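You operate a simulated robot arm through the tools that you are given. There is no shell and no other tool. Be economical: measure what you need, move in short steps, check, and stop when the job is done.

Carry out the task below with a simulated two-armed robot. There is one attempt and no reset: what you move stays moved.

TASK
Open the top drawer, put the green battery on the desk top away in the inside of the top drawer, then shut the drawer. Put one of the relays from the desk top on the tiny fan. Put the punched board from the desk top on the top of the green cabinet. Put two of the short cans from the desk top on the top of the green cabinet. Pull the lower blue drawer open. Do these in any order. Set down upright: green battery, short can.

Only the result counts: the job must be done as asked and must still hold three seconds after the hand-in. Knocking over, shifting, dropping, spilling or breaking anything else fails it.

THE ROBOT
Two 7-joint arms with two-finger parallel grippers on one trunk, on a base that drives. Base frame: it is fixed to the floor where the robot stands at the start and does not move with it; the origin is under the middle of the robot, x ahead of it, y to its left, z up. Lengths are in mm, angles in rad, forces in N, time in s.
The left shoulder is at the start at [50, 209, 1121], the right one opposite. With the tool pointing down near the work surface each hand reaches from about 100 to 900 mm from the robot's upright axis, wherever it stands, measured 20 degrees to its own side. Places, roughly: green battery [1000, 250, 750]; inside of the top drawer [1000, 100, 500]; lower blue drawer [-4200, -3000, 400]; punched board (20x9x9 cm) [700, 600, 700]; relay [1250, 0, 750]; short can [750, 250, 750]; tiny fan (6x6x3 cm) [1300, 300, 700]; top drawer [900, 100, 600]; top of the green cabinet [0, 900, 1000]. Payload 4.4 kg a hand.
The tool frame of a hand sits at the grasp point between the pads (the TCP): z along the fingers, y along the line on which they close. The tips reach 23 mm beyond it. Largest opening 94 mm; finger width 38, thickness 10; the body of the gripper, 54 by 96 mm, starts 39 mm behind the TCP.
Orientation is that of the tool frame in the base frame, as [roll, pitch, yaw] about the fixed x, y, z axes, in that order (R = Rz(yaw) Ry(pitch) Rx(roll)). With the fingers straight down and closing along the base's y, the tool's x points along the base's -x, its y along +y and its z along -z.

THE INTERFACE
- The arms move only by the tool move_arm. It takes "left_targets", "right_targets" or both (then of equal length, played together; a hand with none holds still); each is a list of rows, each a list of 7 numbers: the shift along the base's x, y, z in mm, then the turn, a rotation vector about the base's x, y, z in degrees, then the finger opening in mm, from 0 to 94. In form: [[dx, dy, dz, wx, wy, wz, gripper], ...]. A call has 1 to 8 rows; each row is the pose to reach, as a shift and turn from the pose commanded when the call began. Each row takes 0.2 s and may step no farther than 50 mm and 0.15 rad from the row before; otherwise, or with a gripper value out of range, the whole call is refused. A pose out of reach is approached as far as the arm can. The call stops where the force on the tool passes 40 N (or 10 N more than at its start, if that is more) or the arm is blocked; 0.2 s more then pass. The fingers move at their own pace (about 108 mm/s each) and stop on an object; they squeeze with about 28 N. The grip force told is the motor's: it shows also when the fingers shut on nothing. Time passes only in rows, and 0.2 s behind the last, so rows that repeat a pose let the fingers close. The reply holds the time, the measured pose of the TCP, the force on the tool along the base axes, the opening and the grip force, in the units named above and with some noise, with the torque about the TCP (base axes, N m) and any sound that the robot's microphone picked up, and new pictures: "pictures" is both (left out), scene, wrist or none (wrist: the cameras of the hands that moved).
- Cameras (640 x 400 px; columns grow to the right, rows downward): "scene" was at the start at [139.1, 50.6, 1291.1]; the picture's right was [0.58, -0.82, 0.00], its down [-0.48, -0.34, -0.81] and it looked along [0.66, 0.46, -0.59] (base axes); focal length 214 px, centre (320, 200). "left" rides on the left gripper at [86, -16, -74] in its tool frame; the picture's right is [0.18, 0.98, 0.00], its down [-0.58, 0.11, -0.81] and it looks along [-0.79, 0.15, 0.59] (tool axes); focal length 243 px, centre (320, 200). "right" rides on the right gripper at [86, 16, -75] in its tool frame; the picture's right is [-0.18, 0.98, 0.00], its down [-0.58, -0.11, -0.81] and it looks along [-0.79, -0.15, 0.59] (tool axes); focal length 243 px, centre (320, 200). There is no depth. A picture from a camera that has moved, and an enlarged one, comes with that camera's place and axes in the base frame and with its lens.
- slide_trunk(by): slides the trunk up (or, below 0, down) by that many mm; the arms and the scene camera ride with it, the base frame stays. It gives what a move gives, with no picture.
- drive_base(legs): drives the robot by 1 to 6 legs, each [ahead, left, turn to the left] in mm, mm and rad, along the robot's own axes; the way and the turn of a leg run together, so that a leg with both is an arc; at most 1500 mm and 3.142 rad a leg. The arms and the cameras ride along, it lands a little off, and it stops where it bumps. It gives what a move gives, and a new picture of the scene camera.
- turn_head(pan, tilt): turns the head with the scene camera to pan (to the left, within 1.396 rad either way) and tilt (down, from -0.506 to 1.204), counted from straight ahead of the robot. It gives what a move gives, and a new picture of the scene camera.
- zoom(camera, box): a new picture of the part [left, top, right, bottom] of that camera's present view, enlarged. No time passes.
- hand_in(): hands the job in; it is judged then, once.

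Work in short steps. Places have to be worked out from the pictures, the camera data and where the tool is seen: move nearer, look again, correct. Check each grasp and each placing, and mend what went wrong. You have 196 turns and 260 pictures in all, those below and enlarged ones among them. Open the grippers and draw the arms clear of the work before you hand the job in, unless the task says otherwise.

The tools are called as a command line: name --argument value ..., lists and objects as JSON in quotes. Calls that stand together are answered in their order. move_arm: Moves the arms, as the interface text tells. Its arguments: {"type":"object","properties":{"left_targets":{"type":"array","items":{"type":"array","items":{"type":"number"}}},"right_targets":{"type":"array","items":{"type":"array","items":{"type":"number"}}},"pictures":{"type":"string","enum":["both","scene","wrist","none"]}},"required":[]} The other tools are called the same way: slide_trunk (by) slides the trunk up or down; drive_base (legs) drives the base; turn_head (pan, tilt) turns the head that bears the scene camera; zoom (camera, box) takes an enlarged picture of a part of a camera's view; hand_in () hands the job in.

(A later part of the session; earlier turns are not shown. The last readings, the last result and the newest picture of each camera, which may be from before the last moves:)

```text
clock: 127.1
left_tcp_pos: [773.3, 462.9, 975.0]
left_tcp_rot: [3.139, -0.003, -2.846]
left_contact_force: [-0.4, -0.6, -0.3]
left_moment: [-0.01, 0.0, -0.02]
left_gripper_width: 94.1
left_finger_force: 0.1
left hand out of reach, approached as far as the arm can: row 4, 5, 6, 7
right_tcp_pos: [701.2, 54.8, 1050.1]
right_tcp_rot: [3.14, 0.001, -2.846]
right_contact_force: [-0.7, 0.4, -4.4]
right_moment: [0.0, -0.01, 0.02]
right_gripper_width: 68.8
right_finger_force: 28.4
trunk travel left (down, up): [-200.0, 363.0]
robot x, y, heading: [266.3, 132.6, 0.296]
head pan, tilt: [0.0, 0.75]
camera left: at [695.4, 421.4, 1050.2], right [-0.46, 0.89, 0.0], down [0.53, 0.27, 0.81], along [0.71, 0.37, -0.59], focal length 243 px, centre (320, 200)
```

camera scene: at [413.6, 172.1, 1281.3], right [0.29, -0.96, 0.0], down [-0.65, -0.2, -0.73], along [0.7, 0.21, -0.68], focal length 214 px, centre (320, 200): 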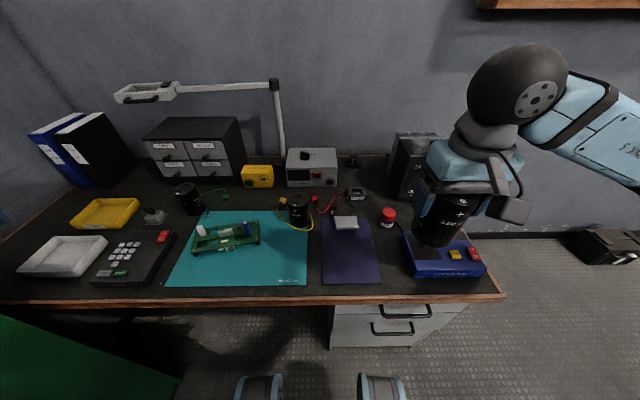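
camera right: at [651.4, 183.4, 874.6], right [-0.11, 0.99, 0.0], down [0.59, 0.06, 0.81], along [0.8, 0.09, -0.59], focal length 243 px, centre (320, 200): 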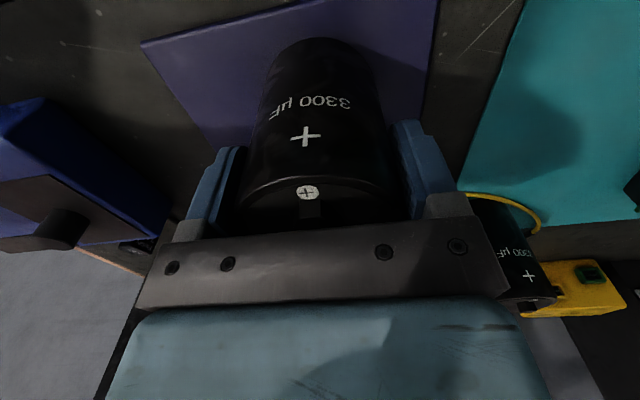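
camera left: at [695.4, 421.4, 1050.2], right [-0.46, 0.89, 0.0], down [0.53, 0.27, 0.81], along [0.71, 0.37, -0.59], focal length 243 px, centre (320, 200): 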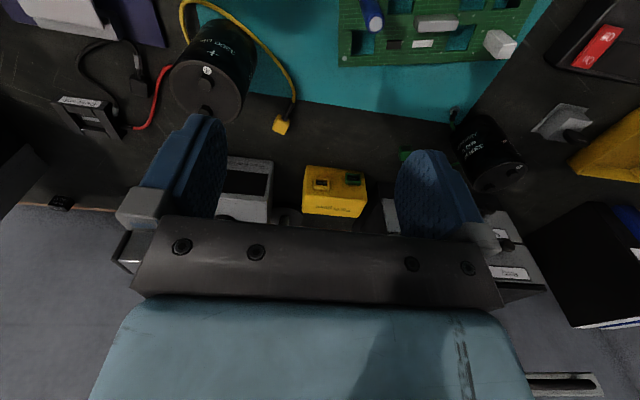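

The left arm got stuck on its reach at (773,463). I try a gentler path from here.

move_arm --left_targets '[[20, -20, 10, 0, 0, 0, 94], [40, -40, 10, 0, 0, 0, 94], [60, -60, 0, 0, 0, 0, 94], [80, -75, -10, 0, 0, 0, 94], [91, -81, -40, 0, 0, 0, 94]]' --pictures "scene"

```text
clock: 128.3
left_tcp_pos: [773.6, 463.2, 972.1]
left_tcp_rot: [3.141, 0.0, -2.843]
left_contact_force: [0.3, 0.2, 0.4]
left_moment: [0.04, 0.01, 0.05]
left_gripper_width: 94.1
left_finger_force: 0.1
left hand out of reach, approached as far as the arm can: row 1, 2, 3, 4, 5
right_tcp_pos: [702.7, 54.6, 1051.1]
right_tcp_rot: [3.139, 0.001, -2.846]
right_contact_force: [-0.6, 0.4, -5.3]
right_moment: [-0.01, 0.0, 0.01]
right_gripper_width: 69.0
right_finger_force: 28.2
trunk travel left (down, up): [-200.0, 363.0]
robot x, y, heading: [264.4, 129.3, 0.296]
head pan, tilt: [0.0, 0.75]
camera scene: at [414.2, 174.4, 1281.1], right [0.29, -0.96, 0.0], down [-0.65, -0.2, -0.73], along [0.7, 0.21, -0.68], focal length 214 px, centre (320, 200)
```

scene: 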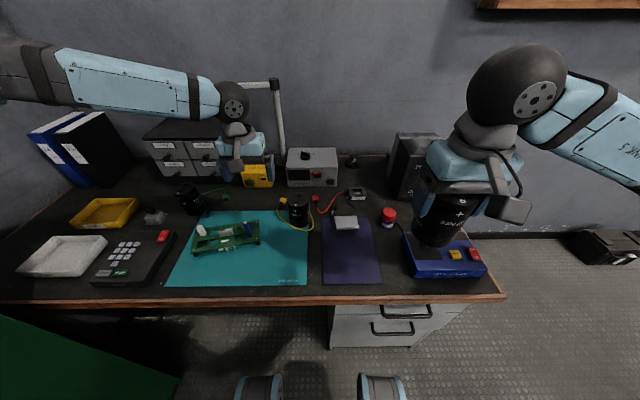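

The wrist is limited in yaw here; the can is round, so I reach it with the yaw turned back by ~37°.

move_arm --left_targets '[[0, 0, 0, 0, 0, 6.2, 94], [0, 0, 0, 0, 0, 12.4, 94], [18, -16, 0, 0, 0, 18.6, 94], [36, -32, 0, 0, 0, 24.8, 94], [54, -48, -10, 0, 0, 31, 94], [72, -64, -20, 0, 0, 37, 94], [91, -81, -35, 0, 0, 37, 94]]' --pictures "wrist"

```text
clock: 129.9
left_tcp_pos: [777.4, 464.3, 978.4]
left_tcp_rot: [3.139, -0.001, -2.198]
left_contact_force: [0.2, -0.5, -0.4]
left_moment: [-0.02, -0.02, 0.0]
left_gripper_width: 94.1
left_finger_force: 0.1
left hand out of reach, approached as far as the arm can: row 3, 4, 5, 6, 7
right_tcp_pos: [702.5, 55.1, 1050.6]
right_tcp_rot: [3.14, 0.003, -2.848]
right_contact_force: [-0.3, -0.4, -5.2]
right_moment: [-0.04, -0.01, 0.0]
right_gripper_width: 68.9
right_finger_force: 27.9
trunk travel left (down, up): [-200.0, 363.0]
robot x, y, heading: [267.4, 129.2, 0.293]
head pan, tilt: [0.0, 0.75]
camera left: at [739.9, 385.5, 1053.7], right [-0.9, 0.43, 0.0], down [0.25, 0.54, 0.81], along [0.34, 0.73, -0.59], focal length 243 px, centre (320, 200)
```

left: 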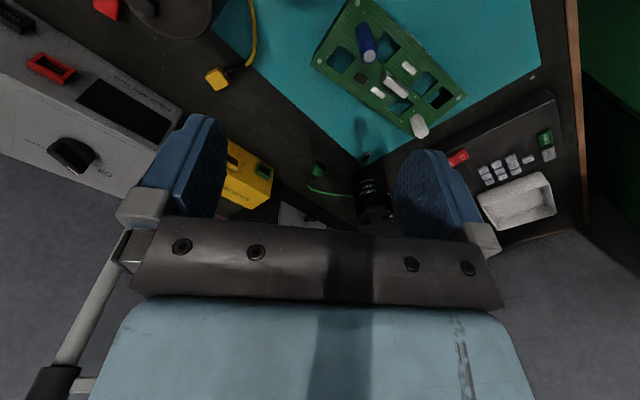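

Not a yaw matter: the left arm is wound into a bad elbow branch. I unwind it by returning it to its original robot-relative pose.

move_arm --left_targets '[[-10, 10, 40, 0, 0, -6.2, 94], [-20, 25, 80, 0, 0, -12.4, 94], [-35, 45, 120, 0, 0, -18.6, 94], [-55, 75, 150, 0, 0, -24.8, 94], [-75, 105, 180, 0, 0, -31, 94], [-95, 140, 205, 0, 0, -37, 94], [-115, 175, 230, 0, 0, -37, 94], [-135, 210, 255, 0, 0, -37, 94]]' --pictures "scene"

```text
clock: 131.7
left_tcp_pos: [637.9, 673.7, 1238.3]
left_tcp_rot: [-3.141, -0.003, -2.844]
left_contact_force: [0.3, -0.7, -0.2]
left_moment: [0.02, -0.01, 0.03]
left_gripper_width: 94.2
left_finger_force: 0.1
right_tcp_pos: [700.9, 55.8, 1049.9]
right_tcp_rot: [3.139, 0.001, -2.846]
right_contact_force: [0.8, 0.4, -4.4]
right_moment: [-0.05, 0.0, -0.01]
right_gripper_width: 69.2
right_finger_force: 28.5
trunk travel left (down, up): [-200.0, 363.0]
robot x, y, heading: [269.8, 129.5, 0.291]
head pan, tilt: [0.0, 0.75]
camera scene: at [412.7, 174.6, 1281.3], right [0.29, -0.96, 0.0], down [-0.65, -0.2, -0.73], along [0.7, 0.21, -0.68], focal length 214 px, centre (320, 200)
```

scene: 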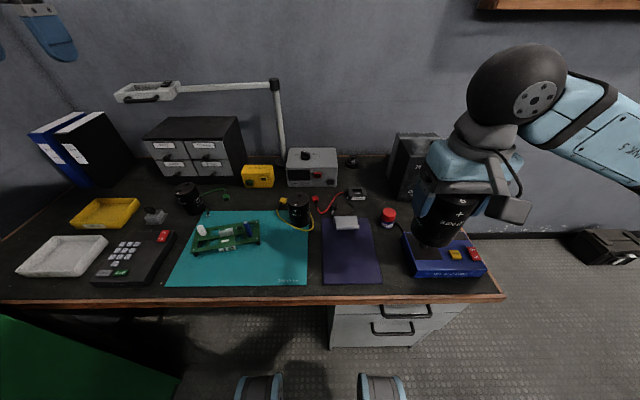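

Try again from here, moving along at height before descending.

move_arm --left_targets '[[28, -36, -5, 0, 0, 0, 94], [56, -72, -15, 0, 0, 0, 94], [84, -108, -30, 0, 0, 0, 94], [112, -144, -45, 0, 0, 0, 94], [140, -180, -60, 0, 0, 0, 94], [168, -216, -75, 0, 0, 0, 94], [196, -252, -90, 0, 0, 0, 94], [222, -286, -110, 0, 0, 0, 94]]' --pictures "none"

```text
clock: 133.5
left_tcp_pos: [793.2, 457.1, 1126.4]
left_tcp_rot: [-3.141, -0.003, -2.844]
left_contact_force: [0.0, 0.1, -0.3]
left_moment: [-0.03, -0.02, 0.0]
left_gripper_width: 94.0
left_finger_force: 0.0
left hand out of reach, approached as far as the arm can: row 6, 7, 8
right_tcp_pos: [701.8, 55.1, 1050.7]
right_tcp_rot: [3.139, 0.0, -2.845]
right_contact_force: [0.3, -0.3, -5.3]
right_moment: [0.0, 0.03, -0.01]
right_gripper_width: 69.0
right_finger_force: 27.4
trunk travel left (down, up): [-200.0, 363.0]
robot x, y, heading: [270.1, 130.6, 0.298]
head pan, tilt: [0.0, 0.75]
```

The left arm simply can't cross that far to the robot's middle. I shift the base 190 mm right so the can lies on the left arm's own side.

drive_base --legs '[[0, -190, 0]]'

move_arm --left_targets '[[3, 20, -40, 0, 0, 0, 94], [6, 40, -80, 0, 0, 0, 94], [9, 60, -120, 0, 0, 0, 94], [12, 80, -160, 0, 0, 0, 94], [15, 95, -190, 0, 0, 0, 94]]' --pictures "wrist"

```text
clock: 135.8
left_tcp_pos: [847.2, 276.3, 1127.5]
left_tcp_rot: [3.14, -0.002, -2.846]
left_contact_force: [-0.4, 0.1, 0.0]
left_moment: [-0.02, -0.02, 0.0]
left_gripper_width: 93.9
left_finger_force: 0.2
right_tcp_pos: [756.6, -126.2, 1050.4]
right_tcp_rot: [3.141, 0.003, -2.847]
right_contact_force: [0.6, -0.1, -5.5]
right_moment: [-0.05, -0.03, 0.02]
right_gripper_width: 68.8
right_finger_force: 28.1
trunk travel left (down, up): [-200.0, 363.0]
robot x, y, heading: [328.2, -49.6, 0.294]
head pan, tilt: [0.0, 0.75]
camera scene: at [468.7, -7.0, 1281.1], right [0.29, -0.96, 0.0], down [-0.65, -0.2, -0.73], along [0.7, 0.21, -0.68], focal length 214 px, centre (320, 200)
```

scene: 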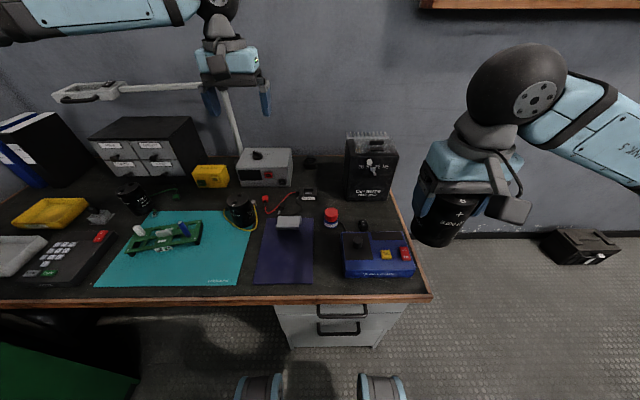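

```text
clock: 137.0
left_tcp_pos: [861.7, 372.2, 936.7]
left_tcp_rot: [3.14, -0.003, -2.843]
left_contact_force: [-0.1, 0.3, 0.4]
left_moment: [0.04, -0.03, -0.02]
left_gripper_width: 94.0
left_finger_force: 0.0
right_tcp_pos: [756.0, -125.4, 1051.0]
right_tcp_rot: [3.138, 0.001, -2.849]
right_contact_force: [-0.4, 0.1, -4.9]
right_moment: [-0.01, -0.02, 0.01]
right_gripper_width: 68.8
right_finger_force: 27.8
trunk travel left (down, up): [-200.0, 363.0]
robot x, y, heading: [325.3, -47.7, 0.294]
head pan, tilt: [0.0, 0.75]
camera left: at [783.3, 331.6, 1012.1], right [-0.46, 0.89, 0.0], down [0.53, 0.28, 0.81], along [0.71, 0.37, -0.59], focal length 243 px, centre (320, 200)
```

left: 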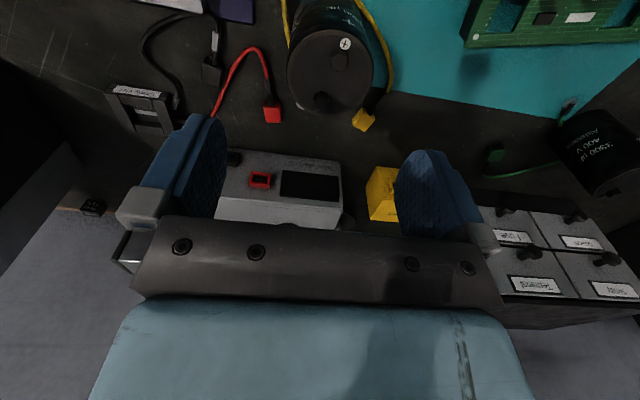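

Can centre ≈(861,381). Lower to z≈870 and check.

move_arm --left_targets '[[0, 8, -33, 0, 0, 0, 94], [0, 8, -65, 0, 0, 0, 94]]' --pictures "wrist"

```text
clock: 137.6
left_tcp_pos: [849.2, 385.1, 881.0]
left_tcp_rot: [-3.141, 0.0, -2.845]
left_contact_force: [-0.1, 0.2, -0.3]
left_moment: [0.02, 0.0, 0.03]
left_gripper_width: 94.2
left_finger_force: 0.0
left hand out of reach, approached as far as the arm can: row 2
right_tcp_pos: [756.5, -126.7, 1050.2]
right_tcp_rot: [3.14, 0.002, -2.846]
right_contact_force: [0.9, -0.9, -5.3]
right_moment: [-0.01, 0.05, 0.02]
right_gripper_width: 68.7
right_finger_force: 28.2
trunk travel left (down, up): [-200.0, 363.0]
robot x, y, heading: [321.1, -50.5, 0.293]
head pan, tilt: [0.0, 0.75]
camera left: at [771.9, 344.3, 956.8], right [-0.46, 0.89, 0.0], down [0.52, 0.27, 0.81], along [0.71, 0.37, -0.59], focal length 243 px, centre (320, 200)
```

left: 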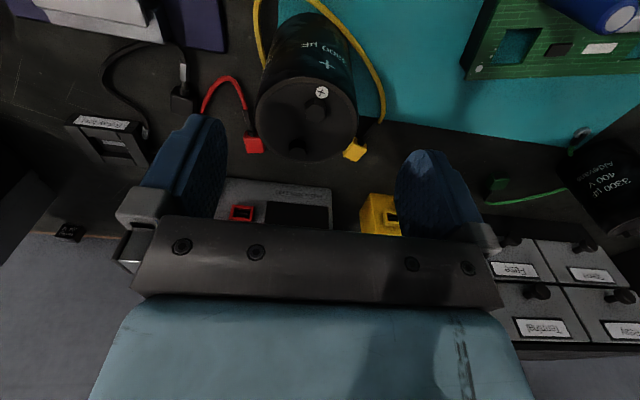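

Still limited at this stretch. I drive 60 mm closer to the desk and bring the hand back correspondingly.

drive_base --legs '[[60, 0, 0]]'

move_arm --left_targets '[[-23, -11, 0, 0, 0, 0, 94], [-45, -21, -5, 0, 0, 0, 94], [-45, -21, -12, 0, 0, 0, 94]]' --pictures "wrist"

```text
clock: 138.6
left_tcp_pos: [873.7, 393.4, 880.8]
left_tcp_rot: [3.139, -0.002, -2.842]
left_contact_force: [-0.5, 0.1, 0.6]
left_moment: [0.02, -0.01, -0.04]
left_gripper_width: 94.1
left_finger_force: 0.1
right_tcp_pos: [781.4, -118.2, 1051.4]
right_tcp_rot: [3.14, 0.002, -2.846]
right_contact_force: [-0.4, -0.1, -4.2]
right_moment: [0.0, -0.04, 0.03]
right_gripper_width: 69.2
right_finger_force: 27.7
trunk travel left (down, up): [-200.0, 363.0]
robot x, y, heading: [350.4, -42.5, 0.295]
head pan, tilt: [0.0, 0.75]
stopped in leg 1: the robot was blocked; the commanded pose is now the measured one
camera scene: at [491.9, 0.3, 1281.3], right [0.29, -0.96, 0.0], down [-0.65, -0.2, -0.73], along [0.7, 0.21, -0.68], focal length 214 px, centre (320, 200)
```

scene: 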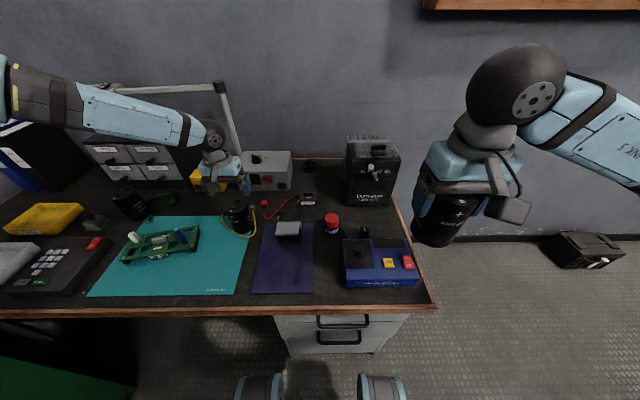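

```text
clock: 139.3
left_tcp_pos: [827.5, 371.5, 868.7]
left_tcp_rot: [3.139, -0.002, -2.844]
left_contact_force: [0.1, 0.8, -0.3]
left_moment: [0.02, -0.01, -0.05]
left_gripper_width: 94.0
left_finger_force: 0.0
right_tcp_pos: [781.8, -117.4, 1050.9]
right_tcp_rot: [3.137, -0.001, -2.847]
right_contact_force: [-0.6, 0.2, -5.7]
right_moment: [-0.01, 0.0, 0.01]
right_gripper_width: 68.8
right_finger_force: 27.7
trunk travel left (down, up): [-200.0, 363.0]
robot x, y, heading: [351.3, -38.2, 0.299]
head pan, tilt: [0.0, 0.75]
camera left: at [750.9, 331.2, 942.7], right [-0.47, 0.89, 0.0], down [0.53, 0.28, 0.8], along [0.71, 0.38, -0.59], focal length 243 px, centre (320, 200)
```

left: 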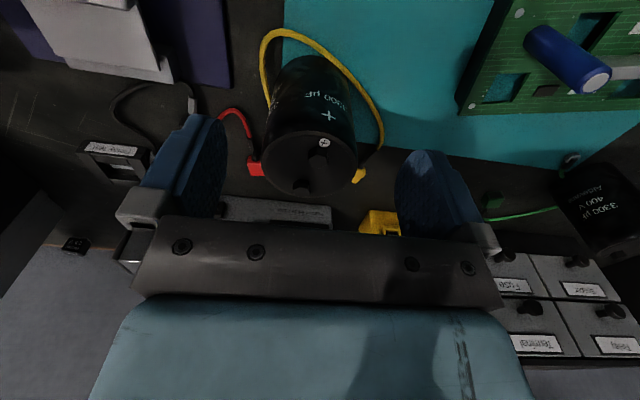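

The base met the drawer front, so it can't go nearer. Can centre ≈(861.5,383). I back off a touch and try moving above and descending.

drive_base --legs '[[-8, 0, 0]]'

move_arm --left_targets '[[20, 7, 0, 0, 0, 0, 94], [41, 14, 0, 0, 0, 0, 94], [41, 14, -25, 0, 0, 0, 94], [41, 14, -50, 0, 0, 0, 94], [41, 14, -68, 0, 0, 0, 94]]' --pictures "wrist"

```text
clock: 140.1
left_tcp_pos: [821.9, 370.9, 868.0]
left_tcp_rot: [3.139, -0.003, -2.844]
left_contact_force: [-0.7, 0.6, 0.0]
left_moment: [-0.02, 0.0, -0.03]
left_gripper_width: 94.0
left_finger_force: 0.0
right_tcp_pos: [774.7, -121.1, 1051.0]
right_tcp_rot: [3.14, 0.0, -2.847]
right_contact_force: [-0.6, -0.2, -5.6]
right_moment: [-0.02, 0.02, -0.04]
right_gripper_width: 69.3
right_finger_force: 27.9
trunk travel left (down, up): [-200.0, 363.0]
robot x, y, heading: [340.2, -41.2, 0.298]
head pan, tilt: [0.0, 0.75]
camera scene: at [486.0, -1.6, 1281.1], right [0.29, -0.96, 0.0], down [-0.65, -0.2, -0.73], along [0.7, 0.21, -0.68], focal length 214 px, centre (320, 200)
```

scene: 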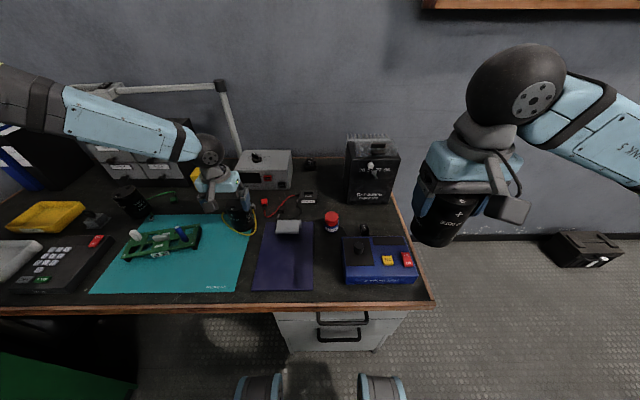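

```text
clock: 141.3
left_tcp_pos: [841.5, 394.5, 846.2]
left_tcp_rot: [-3.131, 0.018, -2.846]
left_contact_force: [-1.0, -7.0, 16.7]
left_moment: [-0.88, -0.29, -0.21]
left_gripper_width: 94.2
left_finger_force: 0.0
left hand out of reach, approached as far as the arm can: row 2, 3, 4, 5
right_tcp_pos: [773.1, -121.4, 1050.3]
right_tcp_rot: [3.141, 0.0, -2.849]
right_contact_force: [1.0, 0.6, -5.1]
right_moment: [-0.01, -0.04, 0.0]
right_gripper_width: 68.9
right_finger_force: 27.9
trunk travel left (down, up): [-200.0, 363.0]
robot x, y, heading: [343.9, -47.2, 0.293]
head pan, tilt: [0.0, 0.75]
stopped in row 5 (left hand): the force on the tool passed its limit at 49 N (the readings are from after the stop); the commanded pose is now the measured one
camera left: at [761.6, 354.0, 918.6], right [-0.46, 0.89, -0.01], down [0.51, 0.28, 0.82], along [0.73, 0.37, -0.58], focal length 243 px, centre (320, 200)
```

left: 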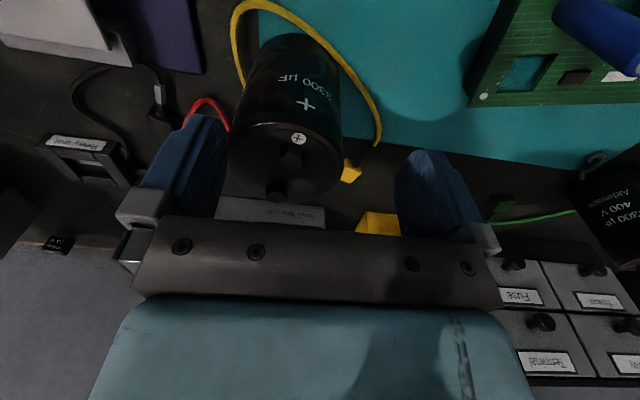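

The hand drifted and a finger touched the can's top edge. I lift at once and check the can.

move_arm --left_targets '[[0, 0, 35, 0, 0, 0, 94], [-10, 5, 75, 0, 0, 0, 94], [-25, 15, 115, 0, 0, 0, 94], [-45, 35, 150, 0, 0, 0, 94], [-65, 60, 180, 0, 0, 0, 94]]' --pictures "both"

```text
clock: 142.5
left_tcp_pos: [776.3, 455.2, 1022.9]
left_tcp_rot: [-3.133, 0.014, -2.843]
left_contact_force: [-0.8, -0.1, 0.2]
left_moment: [0.01, -0.02, -0.03]
left_gripper_width: 93.8
left_finger_force: 0.0
right_tcp_pos: [774.1, -119.7, 1051.3]
right_tcp_rot: [3.139, 0.0, -2.848]
right_contact_force: [-0.2, 0.7, -5.4]
right_moment: [0.04, -0.04, 0.0]
right_gripper_width: 68.9
right_finger_force: 27.8
trunk travel left (down, up): [-200.0, 363.0]
robot x, y, heading: [341.3, -46.0, 0.292]
head pan, tilt: [0.0, 0.75]
camera scene: at [485.1, -1.4, 1281.2], right [0.29, -0.96, 0.0], down [-0.65, -0.2, -0.73], along [0.7, 0.21, -0.68], focal length 214 px, centre (320, 200)
camera left: at [696.7, 415.1, 1096.9], right [-0.46, 0.89, -0.01], down [0.51, 0.28, 0.81], along [0.72, 0.37, -0.58], focal length 243 px, centre (320, 200)
```

scene: 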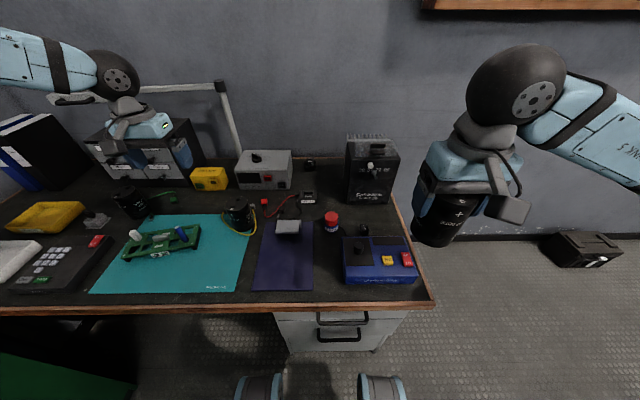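
left: 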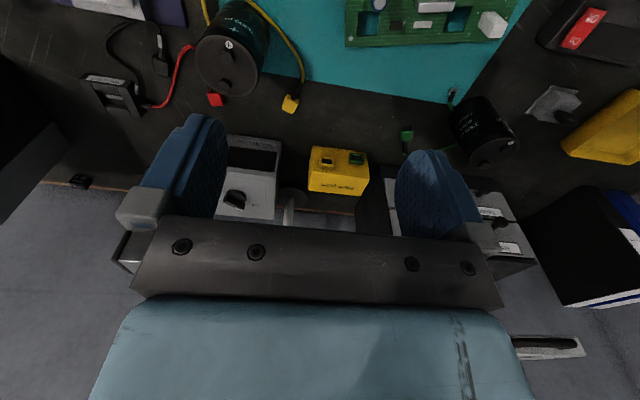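

The can still stands. I'll use the right arm for the cans. First: raise the trunk, back off, turn left to face the cabinet, and approach with the held can.

slide_trunk --by 150

drive_base --legs '[[-165, 0, 0], [0, 0, 1.571], [320, 0, 0]]'

```text
clock: 144.2
left_tcp_pos: [778.3, 456.2, 1174.1]
left_tcp_rot: [-3.132, 0.014, -2.844]
left_contact_force: [1.1, 0.0, 0.0]
left_moment: [-0.04, 0.02, -0.02]
left_gripper_width: 93.7
left_finger_force: 0.1
right_tcp_pos: [774.7, -121.1, 1199.3]
right_tcp_rot: [3.139, 0.0, -2.849]
right_contact_force: [0.5, 0.3, -5.9]
right_moment: [0.0, -0.01, 0.02]
right_gripper_width: 68.9
right_finger_force: 28.2
trunk travel left (down, up): [-350.0, 213.0]
robot x, y, heading: [338.1, -47.8, 0.287]
head pan, tilt: [0.0, 0.75]
```

```text
clock: 151.2
left_tcp_pos: [-395.8, 666.3, 1172.6]
left_tcp_rot: [-3.133, 0.014, -1.295]
left_contact_force: [0.0, 0.3, 0.2]
left_moment: [-0.01, -0.03, 0.03]
left_gripper_width: 94.0
left_finger_force: 0.1
right_tcp_pos: [179.7, 653.5, 1200.3]
right_tcp_rot: [-3.141, -0.001, -1.298]
right_contact_force: [-0.1, 0.1, -4.5]
right_moment: [-0.01, -0.01, 0.01]
right_gripper_width: 68.9
right_finger_force: 28.6
trunk travel left (down, up): [-350.0, 213.0]
robot x, y, heading: [92.2, 223.2, 1.838]
head pan, tilt: [0.0, 0.75]
camera scene: at [55.6, 366.7, 1431.2], right [0.96, 0.27, 0.0], down [0.18, -0.66, -0.73], along [-0.2, 0.7, -0.68], focal length 214 px, centre (320, 200)
```

scene: 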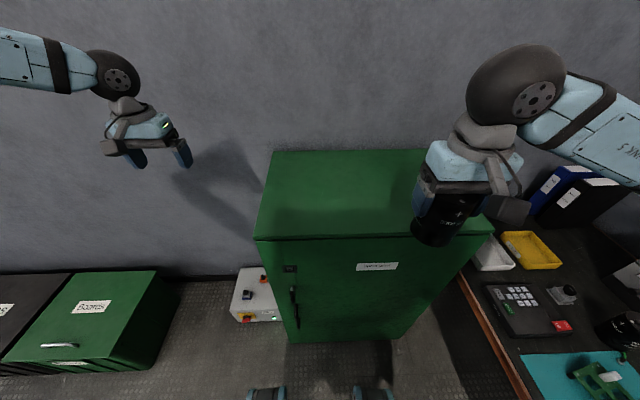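

The cabinet top is clear. Target for can 1 ≈(234,942) on the top. I move the right hand there at height.

move_arm --right_targets '[[8, 42, 0, 0, 0, 0, 50], [16, 84, 0, 0, 0, 0, 50], [24, 126, 0, 0, 0, 0, 50], [32, 168, 0, 0, 0, 0, 50], [40, 210, -10, 0, 0, 0, 50], [47, 250, -30, 0, 0, 0, 50], [54, 285, -50, 0, 0, 0, 50]]'

```text
clock: 152.8
left_tcp_pos: [-395.7, 670.0, 1172.3]
left_tcp_rot: [-3.136, 0.014, -1.296]
left_contact_force: [0.6, -0.4, -0.9]
left_moment: [-0.02, 0.02, -0.01]
left_gripper_width: 93.8
left_finger_force: 0.1
right_tcp_pos: [234.2, 937.1, 1147.9]
right_tcp_rot: [3.141, 0.0, -1.299]
right_contact_force: [0.8, 0.1, -5.5]
right_moment: [-0.03, 0.03, 0.01]
right_gripper_width: 68.8
right_finger_force: 28.2
trunk travel left (down, up): [-350.0, 213.0]
robot x, y, heading: [95.0, 227.2, 1.844]
head pan, tilt: [0.0, 0.75]
camera scene: at [55.8, 368.4, 1430.9], right [0.96, 0.27, 0.0], down [0.18, -0.66, -0.73], along [-0.2, 0.7, -0.68], focal length 214 px, centre (320, 200)
camera right: at [242.7, 849.5, 1222.1], right [-1.0, -0.09, 0.0], down [-0.05, 0.59, 0.81], along [-0.07, 0.8, -0.59], focal length 243 px, centre (320, 200)
```

scene: 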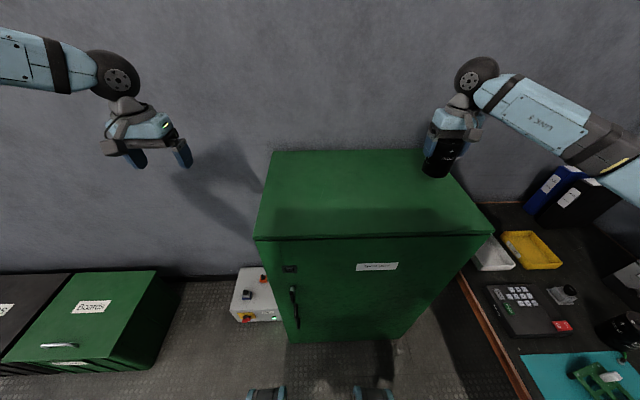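
right: 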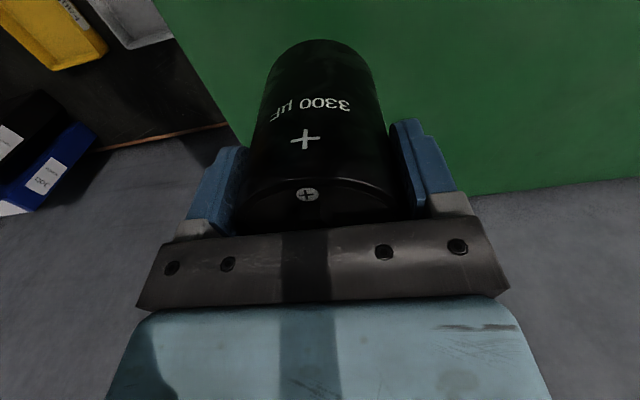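

The can is well over the top. Shift 20 mm inward and descend toward contact (expected z≈1066).

move_arm --right_targets '[[-10, -3, -25, 0, 0, 0, 50], [-20, -6, -50, 0, 0, 0, 50], [-20, -6, -65, 0, 0, 0, 50], [-20, -6, -72, 0, 0, 0, 50]]' --pictures "wrist"

```text
clock: 153.8
left_tcp_pos: [-396.5, 664.1, 1175.2]
left_tcp_rot: [-3.131, 0.018, -1.295]
left_contact_force: [0.3, 0.2, 0.0]
left_moment: [-0.02, 0.01, -0.01]
left_gripper_width: 94.0
left_finger_force: 0.0
right_tcp_pos: [212.0, 929.0, 1085.5]
right_tcp_rot: [3.141, 0.011, -1.298]
right_contact_force: [0.4, 4.5, 35.7]
right_moment: [-0.48, -0.84, 0.03]
right_gripper_width: 68.5
right_finger_force: 27.7
trunk travel left (down, up): [-350.0, 213.0]
robot x, y, heading: [97.1, 221.9, 1.843]
head pan, tilt: [0.0, 0.75]
camera right: at [221.9, 840.3, 1158.3], right [-1.0, -0.09, 0.0], down [-0.05, 0.58, 0.81], along [-0.07, 0.81, -0.58], focal length 243 px, centre (320, 200)
```

right: 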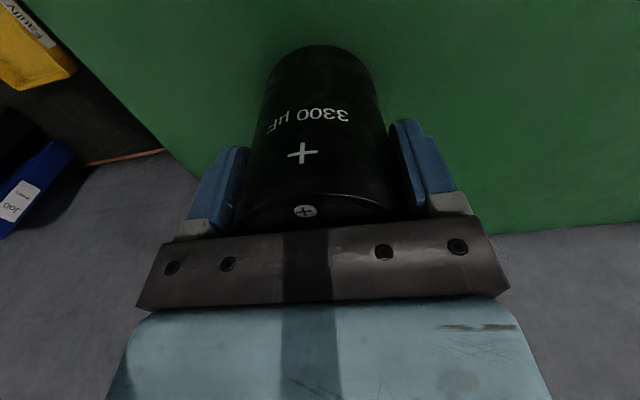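

Contact: the top is at z≈1020. I ease up 10 mm to unload, release gently, and rise.

move_arm --right_targets '[[0, 0, 5, 0, 0, 0, 50], [0, 0, 9, 0, 0, 0, 50], [0, 0, 9, 0, 0, 0, 50]]' --pictures "none"

```text
clock: 154.6
left_tcp_pos: [-395.7, 667.2, 1172.8]
left_tcp_rot: [-3.133, 0.013, -1.294]
left_contact_force: [-0.5, 0.7, -0.7]
left_moment: [0.0, 0.02, 0.02]
left_gripper_width: 93.8
left_finger_force: 0.1
right_tcp_pos: [214.3, 929.4, 1085.9]
right_tcp_rot: [-3.141, -0.004, -1.298]
right_contact_force: [-1.2, -0.8, -2.9]
right_moment: [-0.04, -0.06, 0.02]
right_gripper_width: 68.6
right_finger_force: 28.1
trunk travel left (down, up): [-350.0, 213.0]
robot x, y, heading: [95.5, 220.8, 1.842]
head pan, tilt: [0.0, 0.75]
```

move_arm --right_targets '[[0, 0, -1, 0, 0, 0, 72], [0, 0, -1, 0, 0, 0, 94], [0, 0, -1, 0, 0, 0, 94], [0, 0, 30, 0, 0, 0, 94], [0, 0, 75, 0, 0, 0, 94], [0, 0, 120, 0, 0, 0, 94]]' --pictures "both"

```text
clock: 156.0
left_tcp_pos: [-395.8, 667.0, 1174.1]
left_tcp_rot: [-3.133, 0.017, -1.296]
left_contact_force: [-0.3, 0.4, -0.6]
left_moment: [0.02, 0.0, 0.0]
left_gripper_width: 94.1
left_finger_force: 0.1
right_tcp_pos: [212.8, 930.9, 1208.3]
right_tcp_rot: [-3.141, 0.003, -1.299]
right_contact_force: [-0.4, 0.5, -0.1]
right_moment: [0.01, -0.03, 0.01]
right_gripper_width: 94.0
right_finger_force: 0.1
trunk travel left (down, up): [-350.0, 213.0]
robot x, y, heading: [95.3, 220.6, 1.843]
head pan, tilt: [0.0, 0.75]
camera scene: at [54.8, 365.6, 1431.2], right [0.96, 0.27, 0.0], down [0.18, -0.66, -0.73], along [-0.2, 0.7, -0.68], focal length 214 px, centre (320, 200)
camera right: at [222.8, 843.0, 1282.5], right [-1.0, -0.09, 0.0], down [-0.05, 0.59, 0.81], along [-0.07, 0.8, -0.59], focal length 243 px, centre (320, 200)
```

scene: 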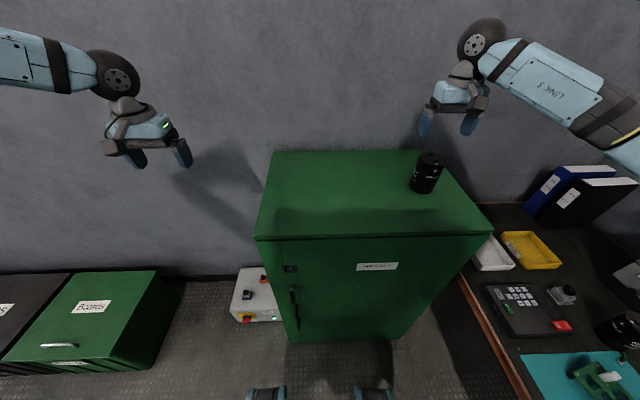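
right: 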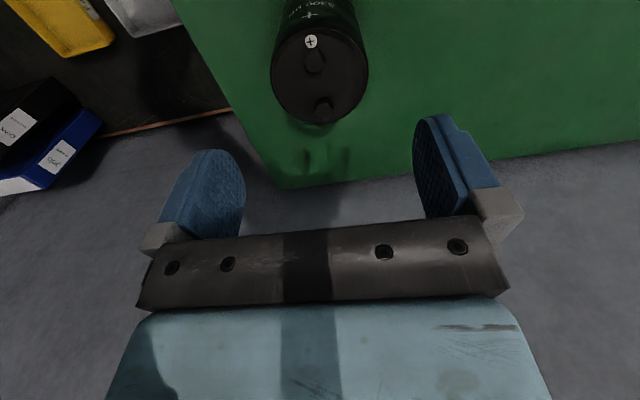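

Can 1 stands on the cabinet. I retract the hand, back off, turn to the desk again and line up for the middle can with the right arm (trunk stays up).

move_arm --right_targets '[[-4, -40, 0, 0, 0, 0, 94], [-8, -80, 0, 0, 0, 0, 94], [-12, -120, 0, 0, 0, 0, 94], [-16, -160, 0, 0, 0, 0, 94], [-20, -200, 0, 0, 0, 0, 94], [-24, -240, 0, 0, 0, 0, 94], [-28, -280, 0, 0, 0, 0, 94]]' --pictures "none"

drive_base --legs '[[-150, 0, 0], [0, 0, -1.548], [145, 200, 0]]'

```text
clock: 157.6
left_tcp_pos: [-395.3, 667.1, 1173.8]
left_tcp_rot: [-3.133, 0.016, -1.295]
left_contact_force: [-0.3, 0.2, -0.7]
left_moment: [-0.01, 0.03, 0.0]
left_gripper_width: 94.1
left_finger_force: 0.1
right_tcp_pos: [187.3, 651.6, 1208.8]
right_tcp_rot: [3.141, 0.0, -1.3]
right_contact_force: [0.2, -0.5, -0.5]
right_moment: [-0.02, -0.01, -0.02]
right_gripper_width: 94.0
right_finger_force: 0.1
trunk travel left (down, up): [-350.0, 213.0]
robot x, y, heading: [97.5, 222.3, 1.84]
head pan, tilt: [0.0, 0.75]
```

```text
clock: 164.6
left_tcp_pos: [638.2, 817.9, 1173.4]
left_tcp_rot: [-3.133, 0.013, -2.825]
left_contact_force: [-0.5, 0.9, 0.8]
left_moment: [0.01, 0.0, -0.03]
left_gripper_width: 94.1
left_finger_force: 0.0
right_tcp_pos: [646.8, 234.8, 1208.9]
right_tcp_rot: [3.138, 0.0, -2.825]
right_contact_force: [0.1, 0.3, 0.8]
right_moment: [0.04, 0.0, 0.02]
right_gripper_width: 94.0
right_finger_force: 0.0
trunk travel left (down, up): [-350.0, 213.0]
robot x, y, heading: [214.6, 307.1, 0.32]
head pan, tilt: [0.0, 0.75]
camera scene: at [356.2, 355.8, 1431.2], right [0.31, -0.95, 0.0], down [-0.65, -0.21, -0.73], along [0.7, 0.23, -0.68], focal length 214 px, centre (320, 200)
```

scene: 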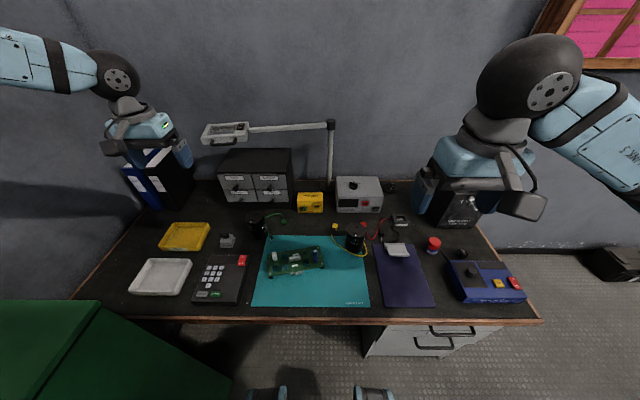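

Move the right hand over the middle can at (861,383).

move_arm --right_targets '[[27, 18, -32, 0, 0, 0, 94], [54, 37, -64, 0, 0, 0, 94], [80, 55, -97, 0, 0, 0, 94], [107, 74, -130, 0, 0, 0, 94], [134, 92, -162, 0, 0, 0, 94], [160, 111, -194, 0, 0, 0, 94], [187, 130, -227, 0, 0, 0, 94], [214, 148, -259, 0, 0, 0, 94]]' --pictures "wrist"

```text
clock: 166.4
left_tcp_pos: [638.0, 820.0, 1172.4]
left_tcp_rot: [-3.132, 0.013, -2.823]
left_contact_force: [0.3, -0.2, -0.2]
left_moment: [0.03, 0.01, 0.01]
left_gripper_width: 94.2
left_finger_force: 0.2
right_tcp_pos: [863.8, 382.1, 947.2]
right_tcp_rot: [3.141, -0.001, -2.827]
right_contact_force: [1.0, 0.3, -0.3]
right_moment: [0.01, 0.02, 0.01]
right_gripper_width: 94.2
right_finger_force: 0.0
trunk travel left (down, up): [-350.0, 213.0]
robot x, y, heading: [212.7, 308.2, 0.313]
head pan, tilt: [0.0, 0.75]
camera right: at [777.8, 369.9, 1022.3], right [-0.13, 0.99, 0.0], down [0.59, 0.08, 0.81], along [0.8, 0.11, -0.59], focal length 243 px, centre (320, 200)
```

right: 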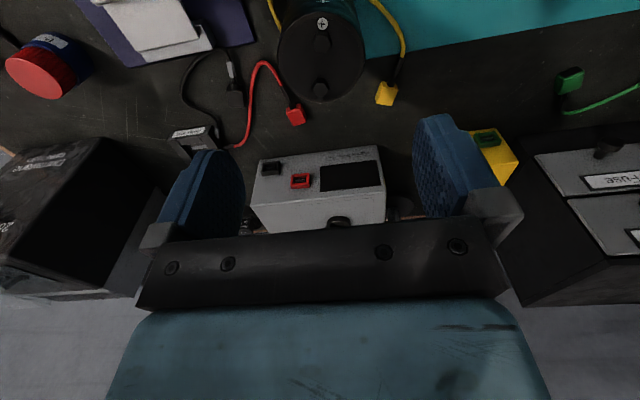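

Can centre ≈(862,383): aligned. Lower to z≈868 and confirm.

move_arm --right_targets '[[-2, 1, -40, 0, 0, 0, 94], [-2, 1, -78, 0, 0, 0, 94]]' --pictures "wrist"

```text
clock: 167.0
left_tcp_pos: [638.4, 819.8, 1172.6]
left_tcp_rot: [-3.131, 0.013, -2.822]
left_contact_force: [-0.5, 1.2, 0.3]
left_moment: [-0.02, 0.01, 0.0]
left_gripper_width: 93.7
left_finger_force: 0.0
right_tcp_pos: [859.7, 385.4, 871.2]
right_tcp_rot: [3.138, 0.001, -2.827]
right_contact_force: [0.3, 0.1, 0.6]
right_moment: [0.03, 0.01, -0.04]
right_gripper_width: 93.9
right_finger_force: 0.0
trunk travel left (down, up): [-350.0, 213.0]
robot x, y, heading: [209.1, 310.2, 0.319]
head pan, tilt: [0.0, 0.75]
camera right: at [773.6, 372.0, 945.6], right [-0.13, 0.99, 0.0], down [0.59, 0.07, 0.81], along [0.8, 0.11, -0.59], focal length 243 px, centre (320, 200)
```

right: 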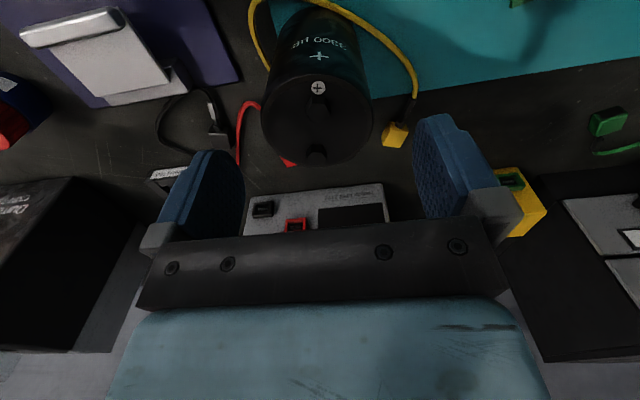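

Aligned within 3 mm. Descend to z≈800 and grasp.

move_arm --right_targets '[[1, -2.5, -30, 0, 0, 0, 94], [1, -2.5, -55, 0, 0, 0, 94], [1, -2.5, -71, 0, 0, 0, 94]]' --pictures "none"

move_arm --right_targets '[[0, 0, 0, 0, 0, 0, 75], [0, 0, 0, 0, 0, 0, 55], [0, 0, 0, 0, 0, 0, 50]]' --pictures "wrist"

```text
clock: 167.8
left_tcp_pos: [637.9, 818.6, 1173.2]
left_tcp_rot: [-3.133, 0.014, -2.822]
left_contact_force: [-0.3, 0.4, -0.2]
left_moment: [-0.01, 0.01, 0.0]
left_gripper_width: 94.1
left_finger_force: 0.2
right_tcp_pos: [860.8, 381.8, 798.9]
right_tcp_rot: [3.14, -0.001, -2.827]
right_contact_force: [-0.2, -0.3, -0.2]
right_moment: [0.02, -0.01, 0.02]
right_gripper_width: 93.9
right_finger_force: 0.0
trunk travel left (down, up): [-350.0, 213.0]
robot x, y, heading: [211.6, 306.7, 0.319]
head pan, tilt: [0.0, 0.75]
```

```text
clock: 168.6
left_tcp_pos: [637.8, 819.3, 1173.3]
left_tcp_rot: [-3.134, 0.015, -2.826]
left_contact_force: [0.0, 0.1, 1.0]
left_moment: [-0.02, -0.02, 0.0]
left_gripper_width: 94.1
left_finger_force: 0.1
right_tcp_pos: [860.8, 381.4, 799.9]
right_tcp_rot: [3.14, -0.001, -2.827]
right_contact_force: [0.6, -2.2, 1.3]
right_moment: [-0.13, -0.2, -0.05]
right_gripper_width: 69.7
right_finger_force: 28.0
trunk travel left (down, up): [-350.0, 213.0]
robot x, y, heading: [211.5, 312.3, 0.317]
head pan, tilt: [0.0, 0.75]
camera right: at [774.9, 369.6, 873.8], right [-0.13, 0.99, 0.0], down [0.59, 0.08, 0.81], along [0.8, 0.11, -0.59], focal length 243 px, centre (320, 200)
```

right: 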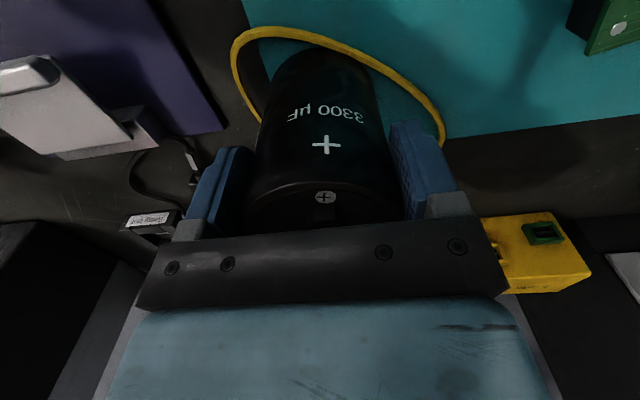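

Grasped. Lift vertically, then retract to carrying pose.

move_arm --right_targets '[[0, 0, 20, 0, 0, 0, 50], [0, 0, 60, 0, 0, 0, 50], [0, 0, 105, 0, 0, 0, 50], [0, 0, 150, 0, 0, 0, 50], [0, 0, 195, 0, 0, 0, 50], [-25, -17, 230, 0, 0, 0, 50], [-50, -35, 265, 0, 0, 0, 50], [-77, -53, 300, 0, 0, 0, 50]]' --pictures "wrist"

move_arm --right_targets '[[-25, -17, 30, 0, 0, 0, 50], [-50, -35, 60, 0, 0, 0, 50], [-80, -55, 85, 0, 0, 0, 50], [-110, -75, 100, 0, 0, 0, 50], [-137, -95, 110, 0, 0, 0, 50]]' --pictures "scene"

```text
clock: 170.4
left_tcp_pos: [635.6, 818.9, 1174.0]
left_tcp_rot: [-3.134, 0.016, -2.823]
left_contact_force: [0.1, 0.7, -0.3]
left_moment: [0.04, -0.02, 0.05]
left_gripper_width: 94.1
left_finger_force: 0.0
right_tcp_pos: [783.0, 324.9, 1100.8]
right_tcp_rot: [-3.142, 0.001, -2.824]
right_contact_force: [0.1, -0.4, -5.1]
right_moment: [-0.02, 0.02, -0.01]
right_gripper_width: 69.9
right_finger_force: 28.1
trunk travel left (down, up): [-350.0, 213.0]
robot x, y, heading: [214.9, 307.5, 0.311]
head pan, tilt: [0.0, 0.75]
camera right: at [696.6, 312.8, 1175.2], right [-0.13, 0.99, 0.0], down [0.59, 0.08, 0.81], along [0.8, 0.11, -0.59], focal length 243 px, centre (320, 200)
```

right: 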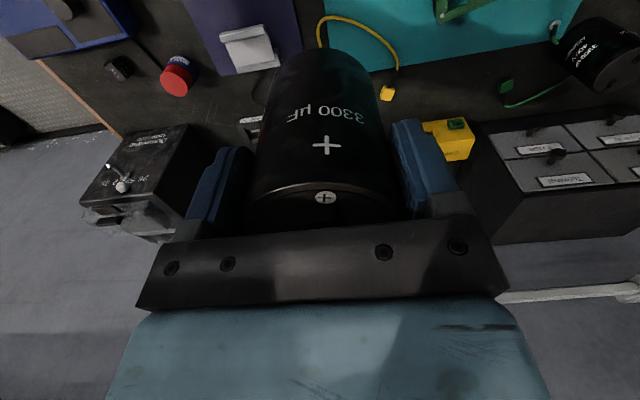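

```text
clock: 171.6
left_tcp_pos: [637.6, 817.8, 1174.4]
left_tcp_rot: [-3.136, 0.016, -2.823]
left_contact_force: [-0.1, -0.3, -0.8]
left_moment: [0.01, -0.03, 0.01]
left_gripper_width: 93.8
left_finger_force: 0.1
right_tcp_pos: [645.5, 232.5, 1210.3]
right_tcp_rot: [3.139, 0.001, -2.826]
right_contact_force: [-0.4, -0.6, -5.2]
right_moment: [-0.06, 0.06, 0.0]
right_gripper_width: 69.6
right_finger_force: 27.8
trunk travel left (down, up): [-350.0, 213.0]
robot x, y, heading: [213.2, 308.5, 0.317]
head pan, tilt: [0.0, 0.75]
camera scene: at [355.9, 355.2, 1431.2], right [0.31, -0.95, 0.0], down [-0.65, -0.21, -0.73], along [0.7, 0.23, -0.68], focal length 214 px, centre (320, 200)
```

scene: 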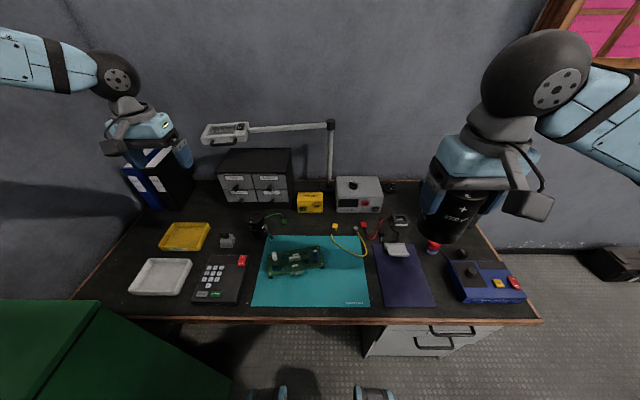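

Can 2 is held. I return to the cabinet by the reverse route.

drive_base --legs '[[-145, -200, 0], [0, 0, 1.53], [150, 0, 0]]'

```text
clock: 178.7
left_tcp_pos: [-383.6, 672.9, 1173.4]
left_tcp_rot: [-3.132, 0.015, -1.314]
left_contact_force: [0.6, 0.8, -1.1]
left_moment: [-0.02, 0.02, 0.01]
left_gripper_width: 94.1
left_finger_force: 0.2
right_tcp_pos: [200.3, 645.7, 1211.5]
right_tcp_rot: [3.14, 0.001, -1.318]
right_contact_force: [-0.7, 1.1, -5.5]
right_moment: [-0.04, -0.01, -0.01]
right_gripper_width: 69.4
right_finger_force: 27.6
trunk travel left (down, up): [-350.0, 213.0]
robot x, y, heading: [97.8, 213.4, 1.824]
head pan, tilt: [0.0, 0.75]
camera scene: at [61.5, 364.2, 1431.2], right [0.97, 0.25, 0.0], down [0.17, -0.66, -0.73], along [-0.18, 0.71, -0.68], focal length 214 px, centre (320, 200)
```

scene: 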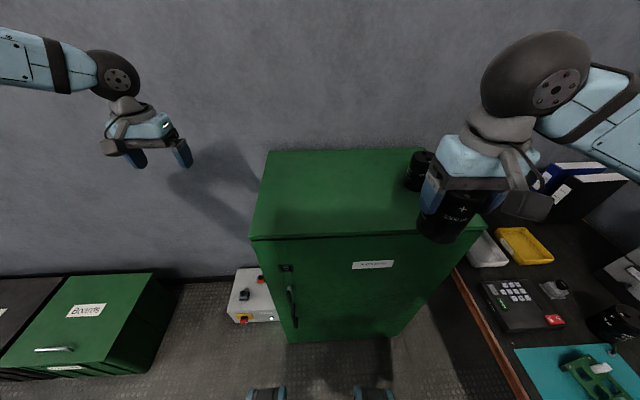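

Can 1 is fine. I place can 2 about 120 mm to its left, at ≈(100,893).

move_arm --right_targets '[[-15, 38, 0, 0, 0, 0, 50], [-30, 76, 0, 0, 0, 0, 50], [-45, 114, 0, 0, 0, 0, 50], [-60, 152, 0, 0, 0, 0, 50], [-75, 190, -10, 0, 0, 0, 50], [-90, 225, -35, 0, 0, 0, 50], [-100, 247, -75, 0, 0, 0, 50], [-100, 247, -110, 0, 0, 0, 50]]'

```text
clock: 180.5
left_tcp_pos: [-384.4, 674.3, 1173.0]
left_tcp_rot: [-3.134, 0.013, -1.314]
left_contact_force: [0.3, 0.4, 0.4]
left_moment: [0.01, -0.01, 0.01]
left_gripper_width: 94.0
left_finger_force: 0.0
right_tcp_pos: [102.7, 893.7, 1102.7]
right_tcp_rot: [3.141, 0.0, -1.316]
right_contact_force: [-0.3, -0.1, -4.5]
right_moment: [0.02, 0.0, -0.01]
right_gripper_width: 69.8
right_finger_force: 28.4
trunk travel left (down, up): [-350.0, 213.0]
robot x, y, heading: [99.0, 220.7, 1.823]
head pan, tilt: [0.0, 0.75]
camera scene: at [61.8, 365.1, 1431.1], right [0.97, 0.25, 0.0], down [0.17, -0.66, -0.73], along [-0.18, 0.71, -0.68], focal length 214 px, centre (320, 200)
camera right: at [109.8, 805.0, 1176.2], right [-1.0, -0.07, 0.0], down [-0.04, 0.59, 0.81], along [-0.06, 0.8, -0.59], focal length 243 px, centre (320, 200)
```

scene: 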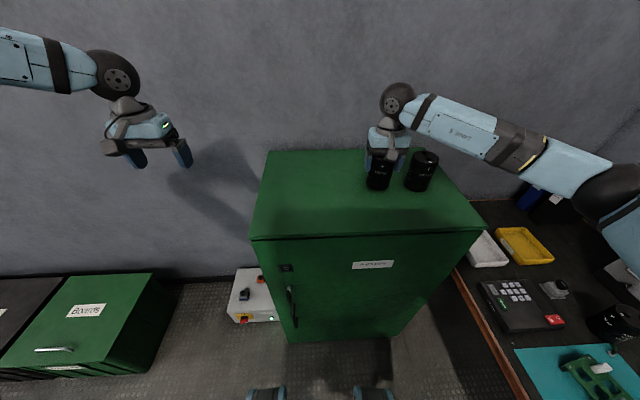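
right: 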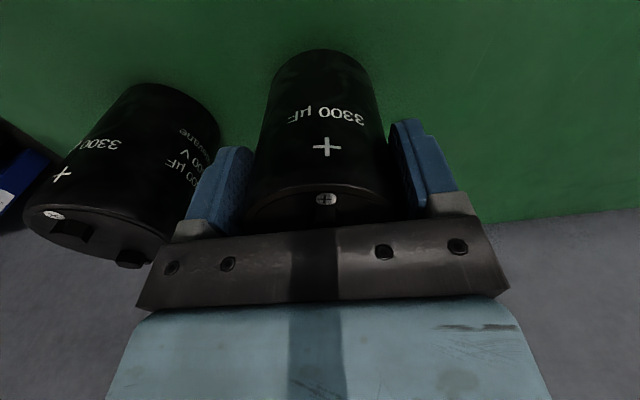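

Clear of can 1. Lower to contact (expected z≈1086).

move_arm --right_targets '[[0, 0, -8, 0, 0, 0, 50], [0, 0, -13, 0, 0, 0, 50], [0, 0, -17, 0, 0, 0, 50]]' --pictures "none"

```text
clock: 181.3
left_tcp_pos: [-384.4, 670.8, 1175.0]
left_tcp_rot: [-3.134, 0.017, -1.31]
left_contact_force: [0.8, 0.6, 0.3]
left_moment: [0.01, 0.01, 0.04]
left_gripper_width: 93.8
left_finger_force: 0.0
right_tcp_pos: [99.5, 891.5, 1087.7]
right_tcp_rot: [3.14, 0.004, -1.317]
right_contact_force: [0.4, 3.0, 21.5]
right_moment: [0.37, -0.49, 0.02]
right_gripper_width: 69.5
right_finger_force: 27.4
trunk travel left (down, up): [-350.0, 213.0]
robot x, y, heading: [99.6, 216.3, 1.832]
head pan, tilt: [0.0, 0.75]
```

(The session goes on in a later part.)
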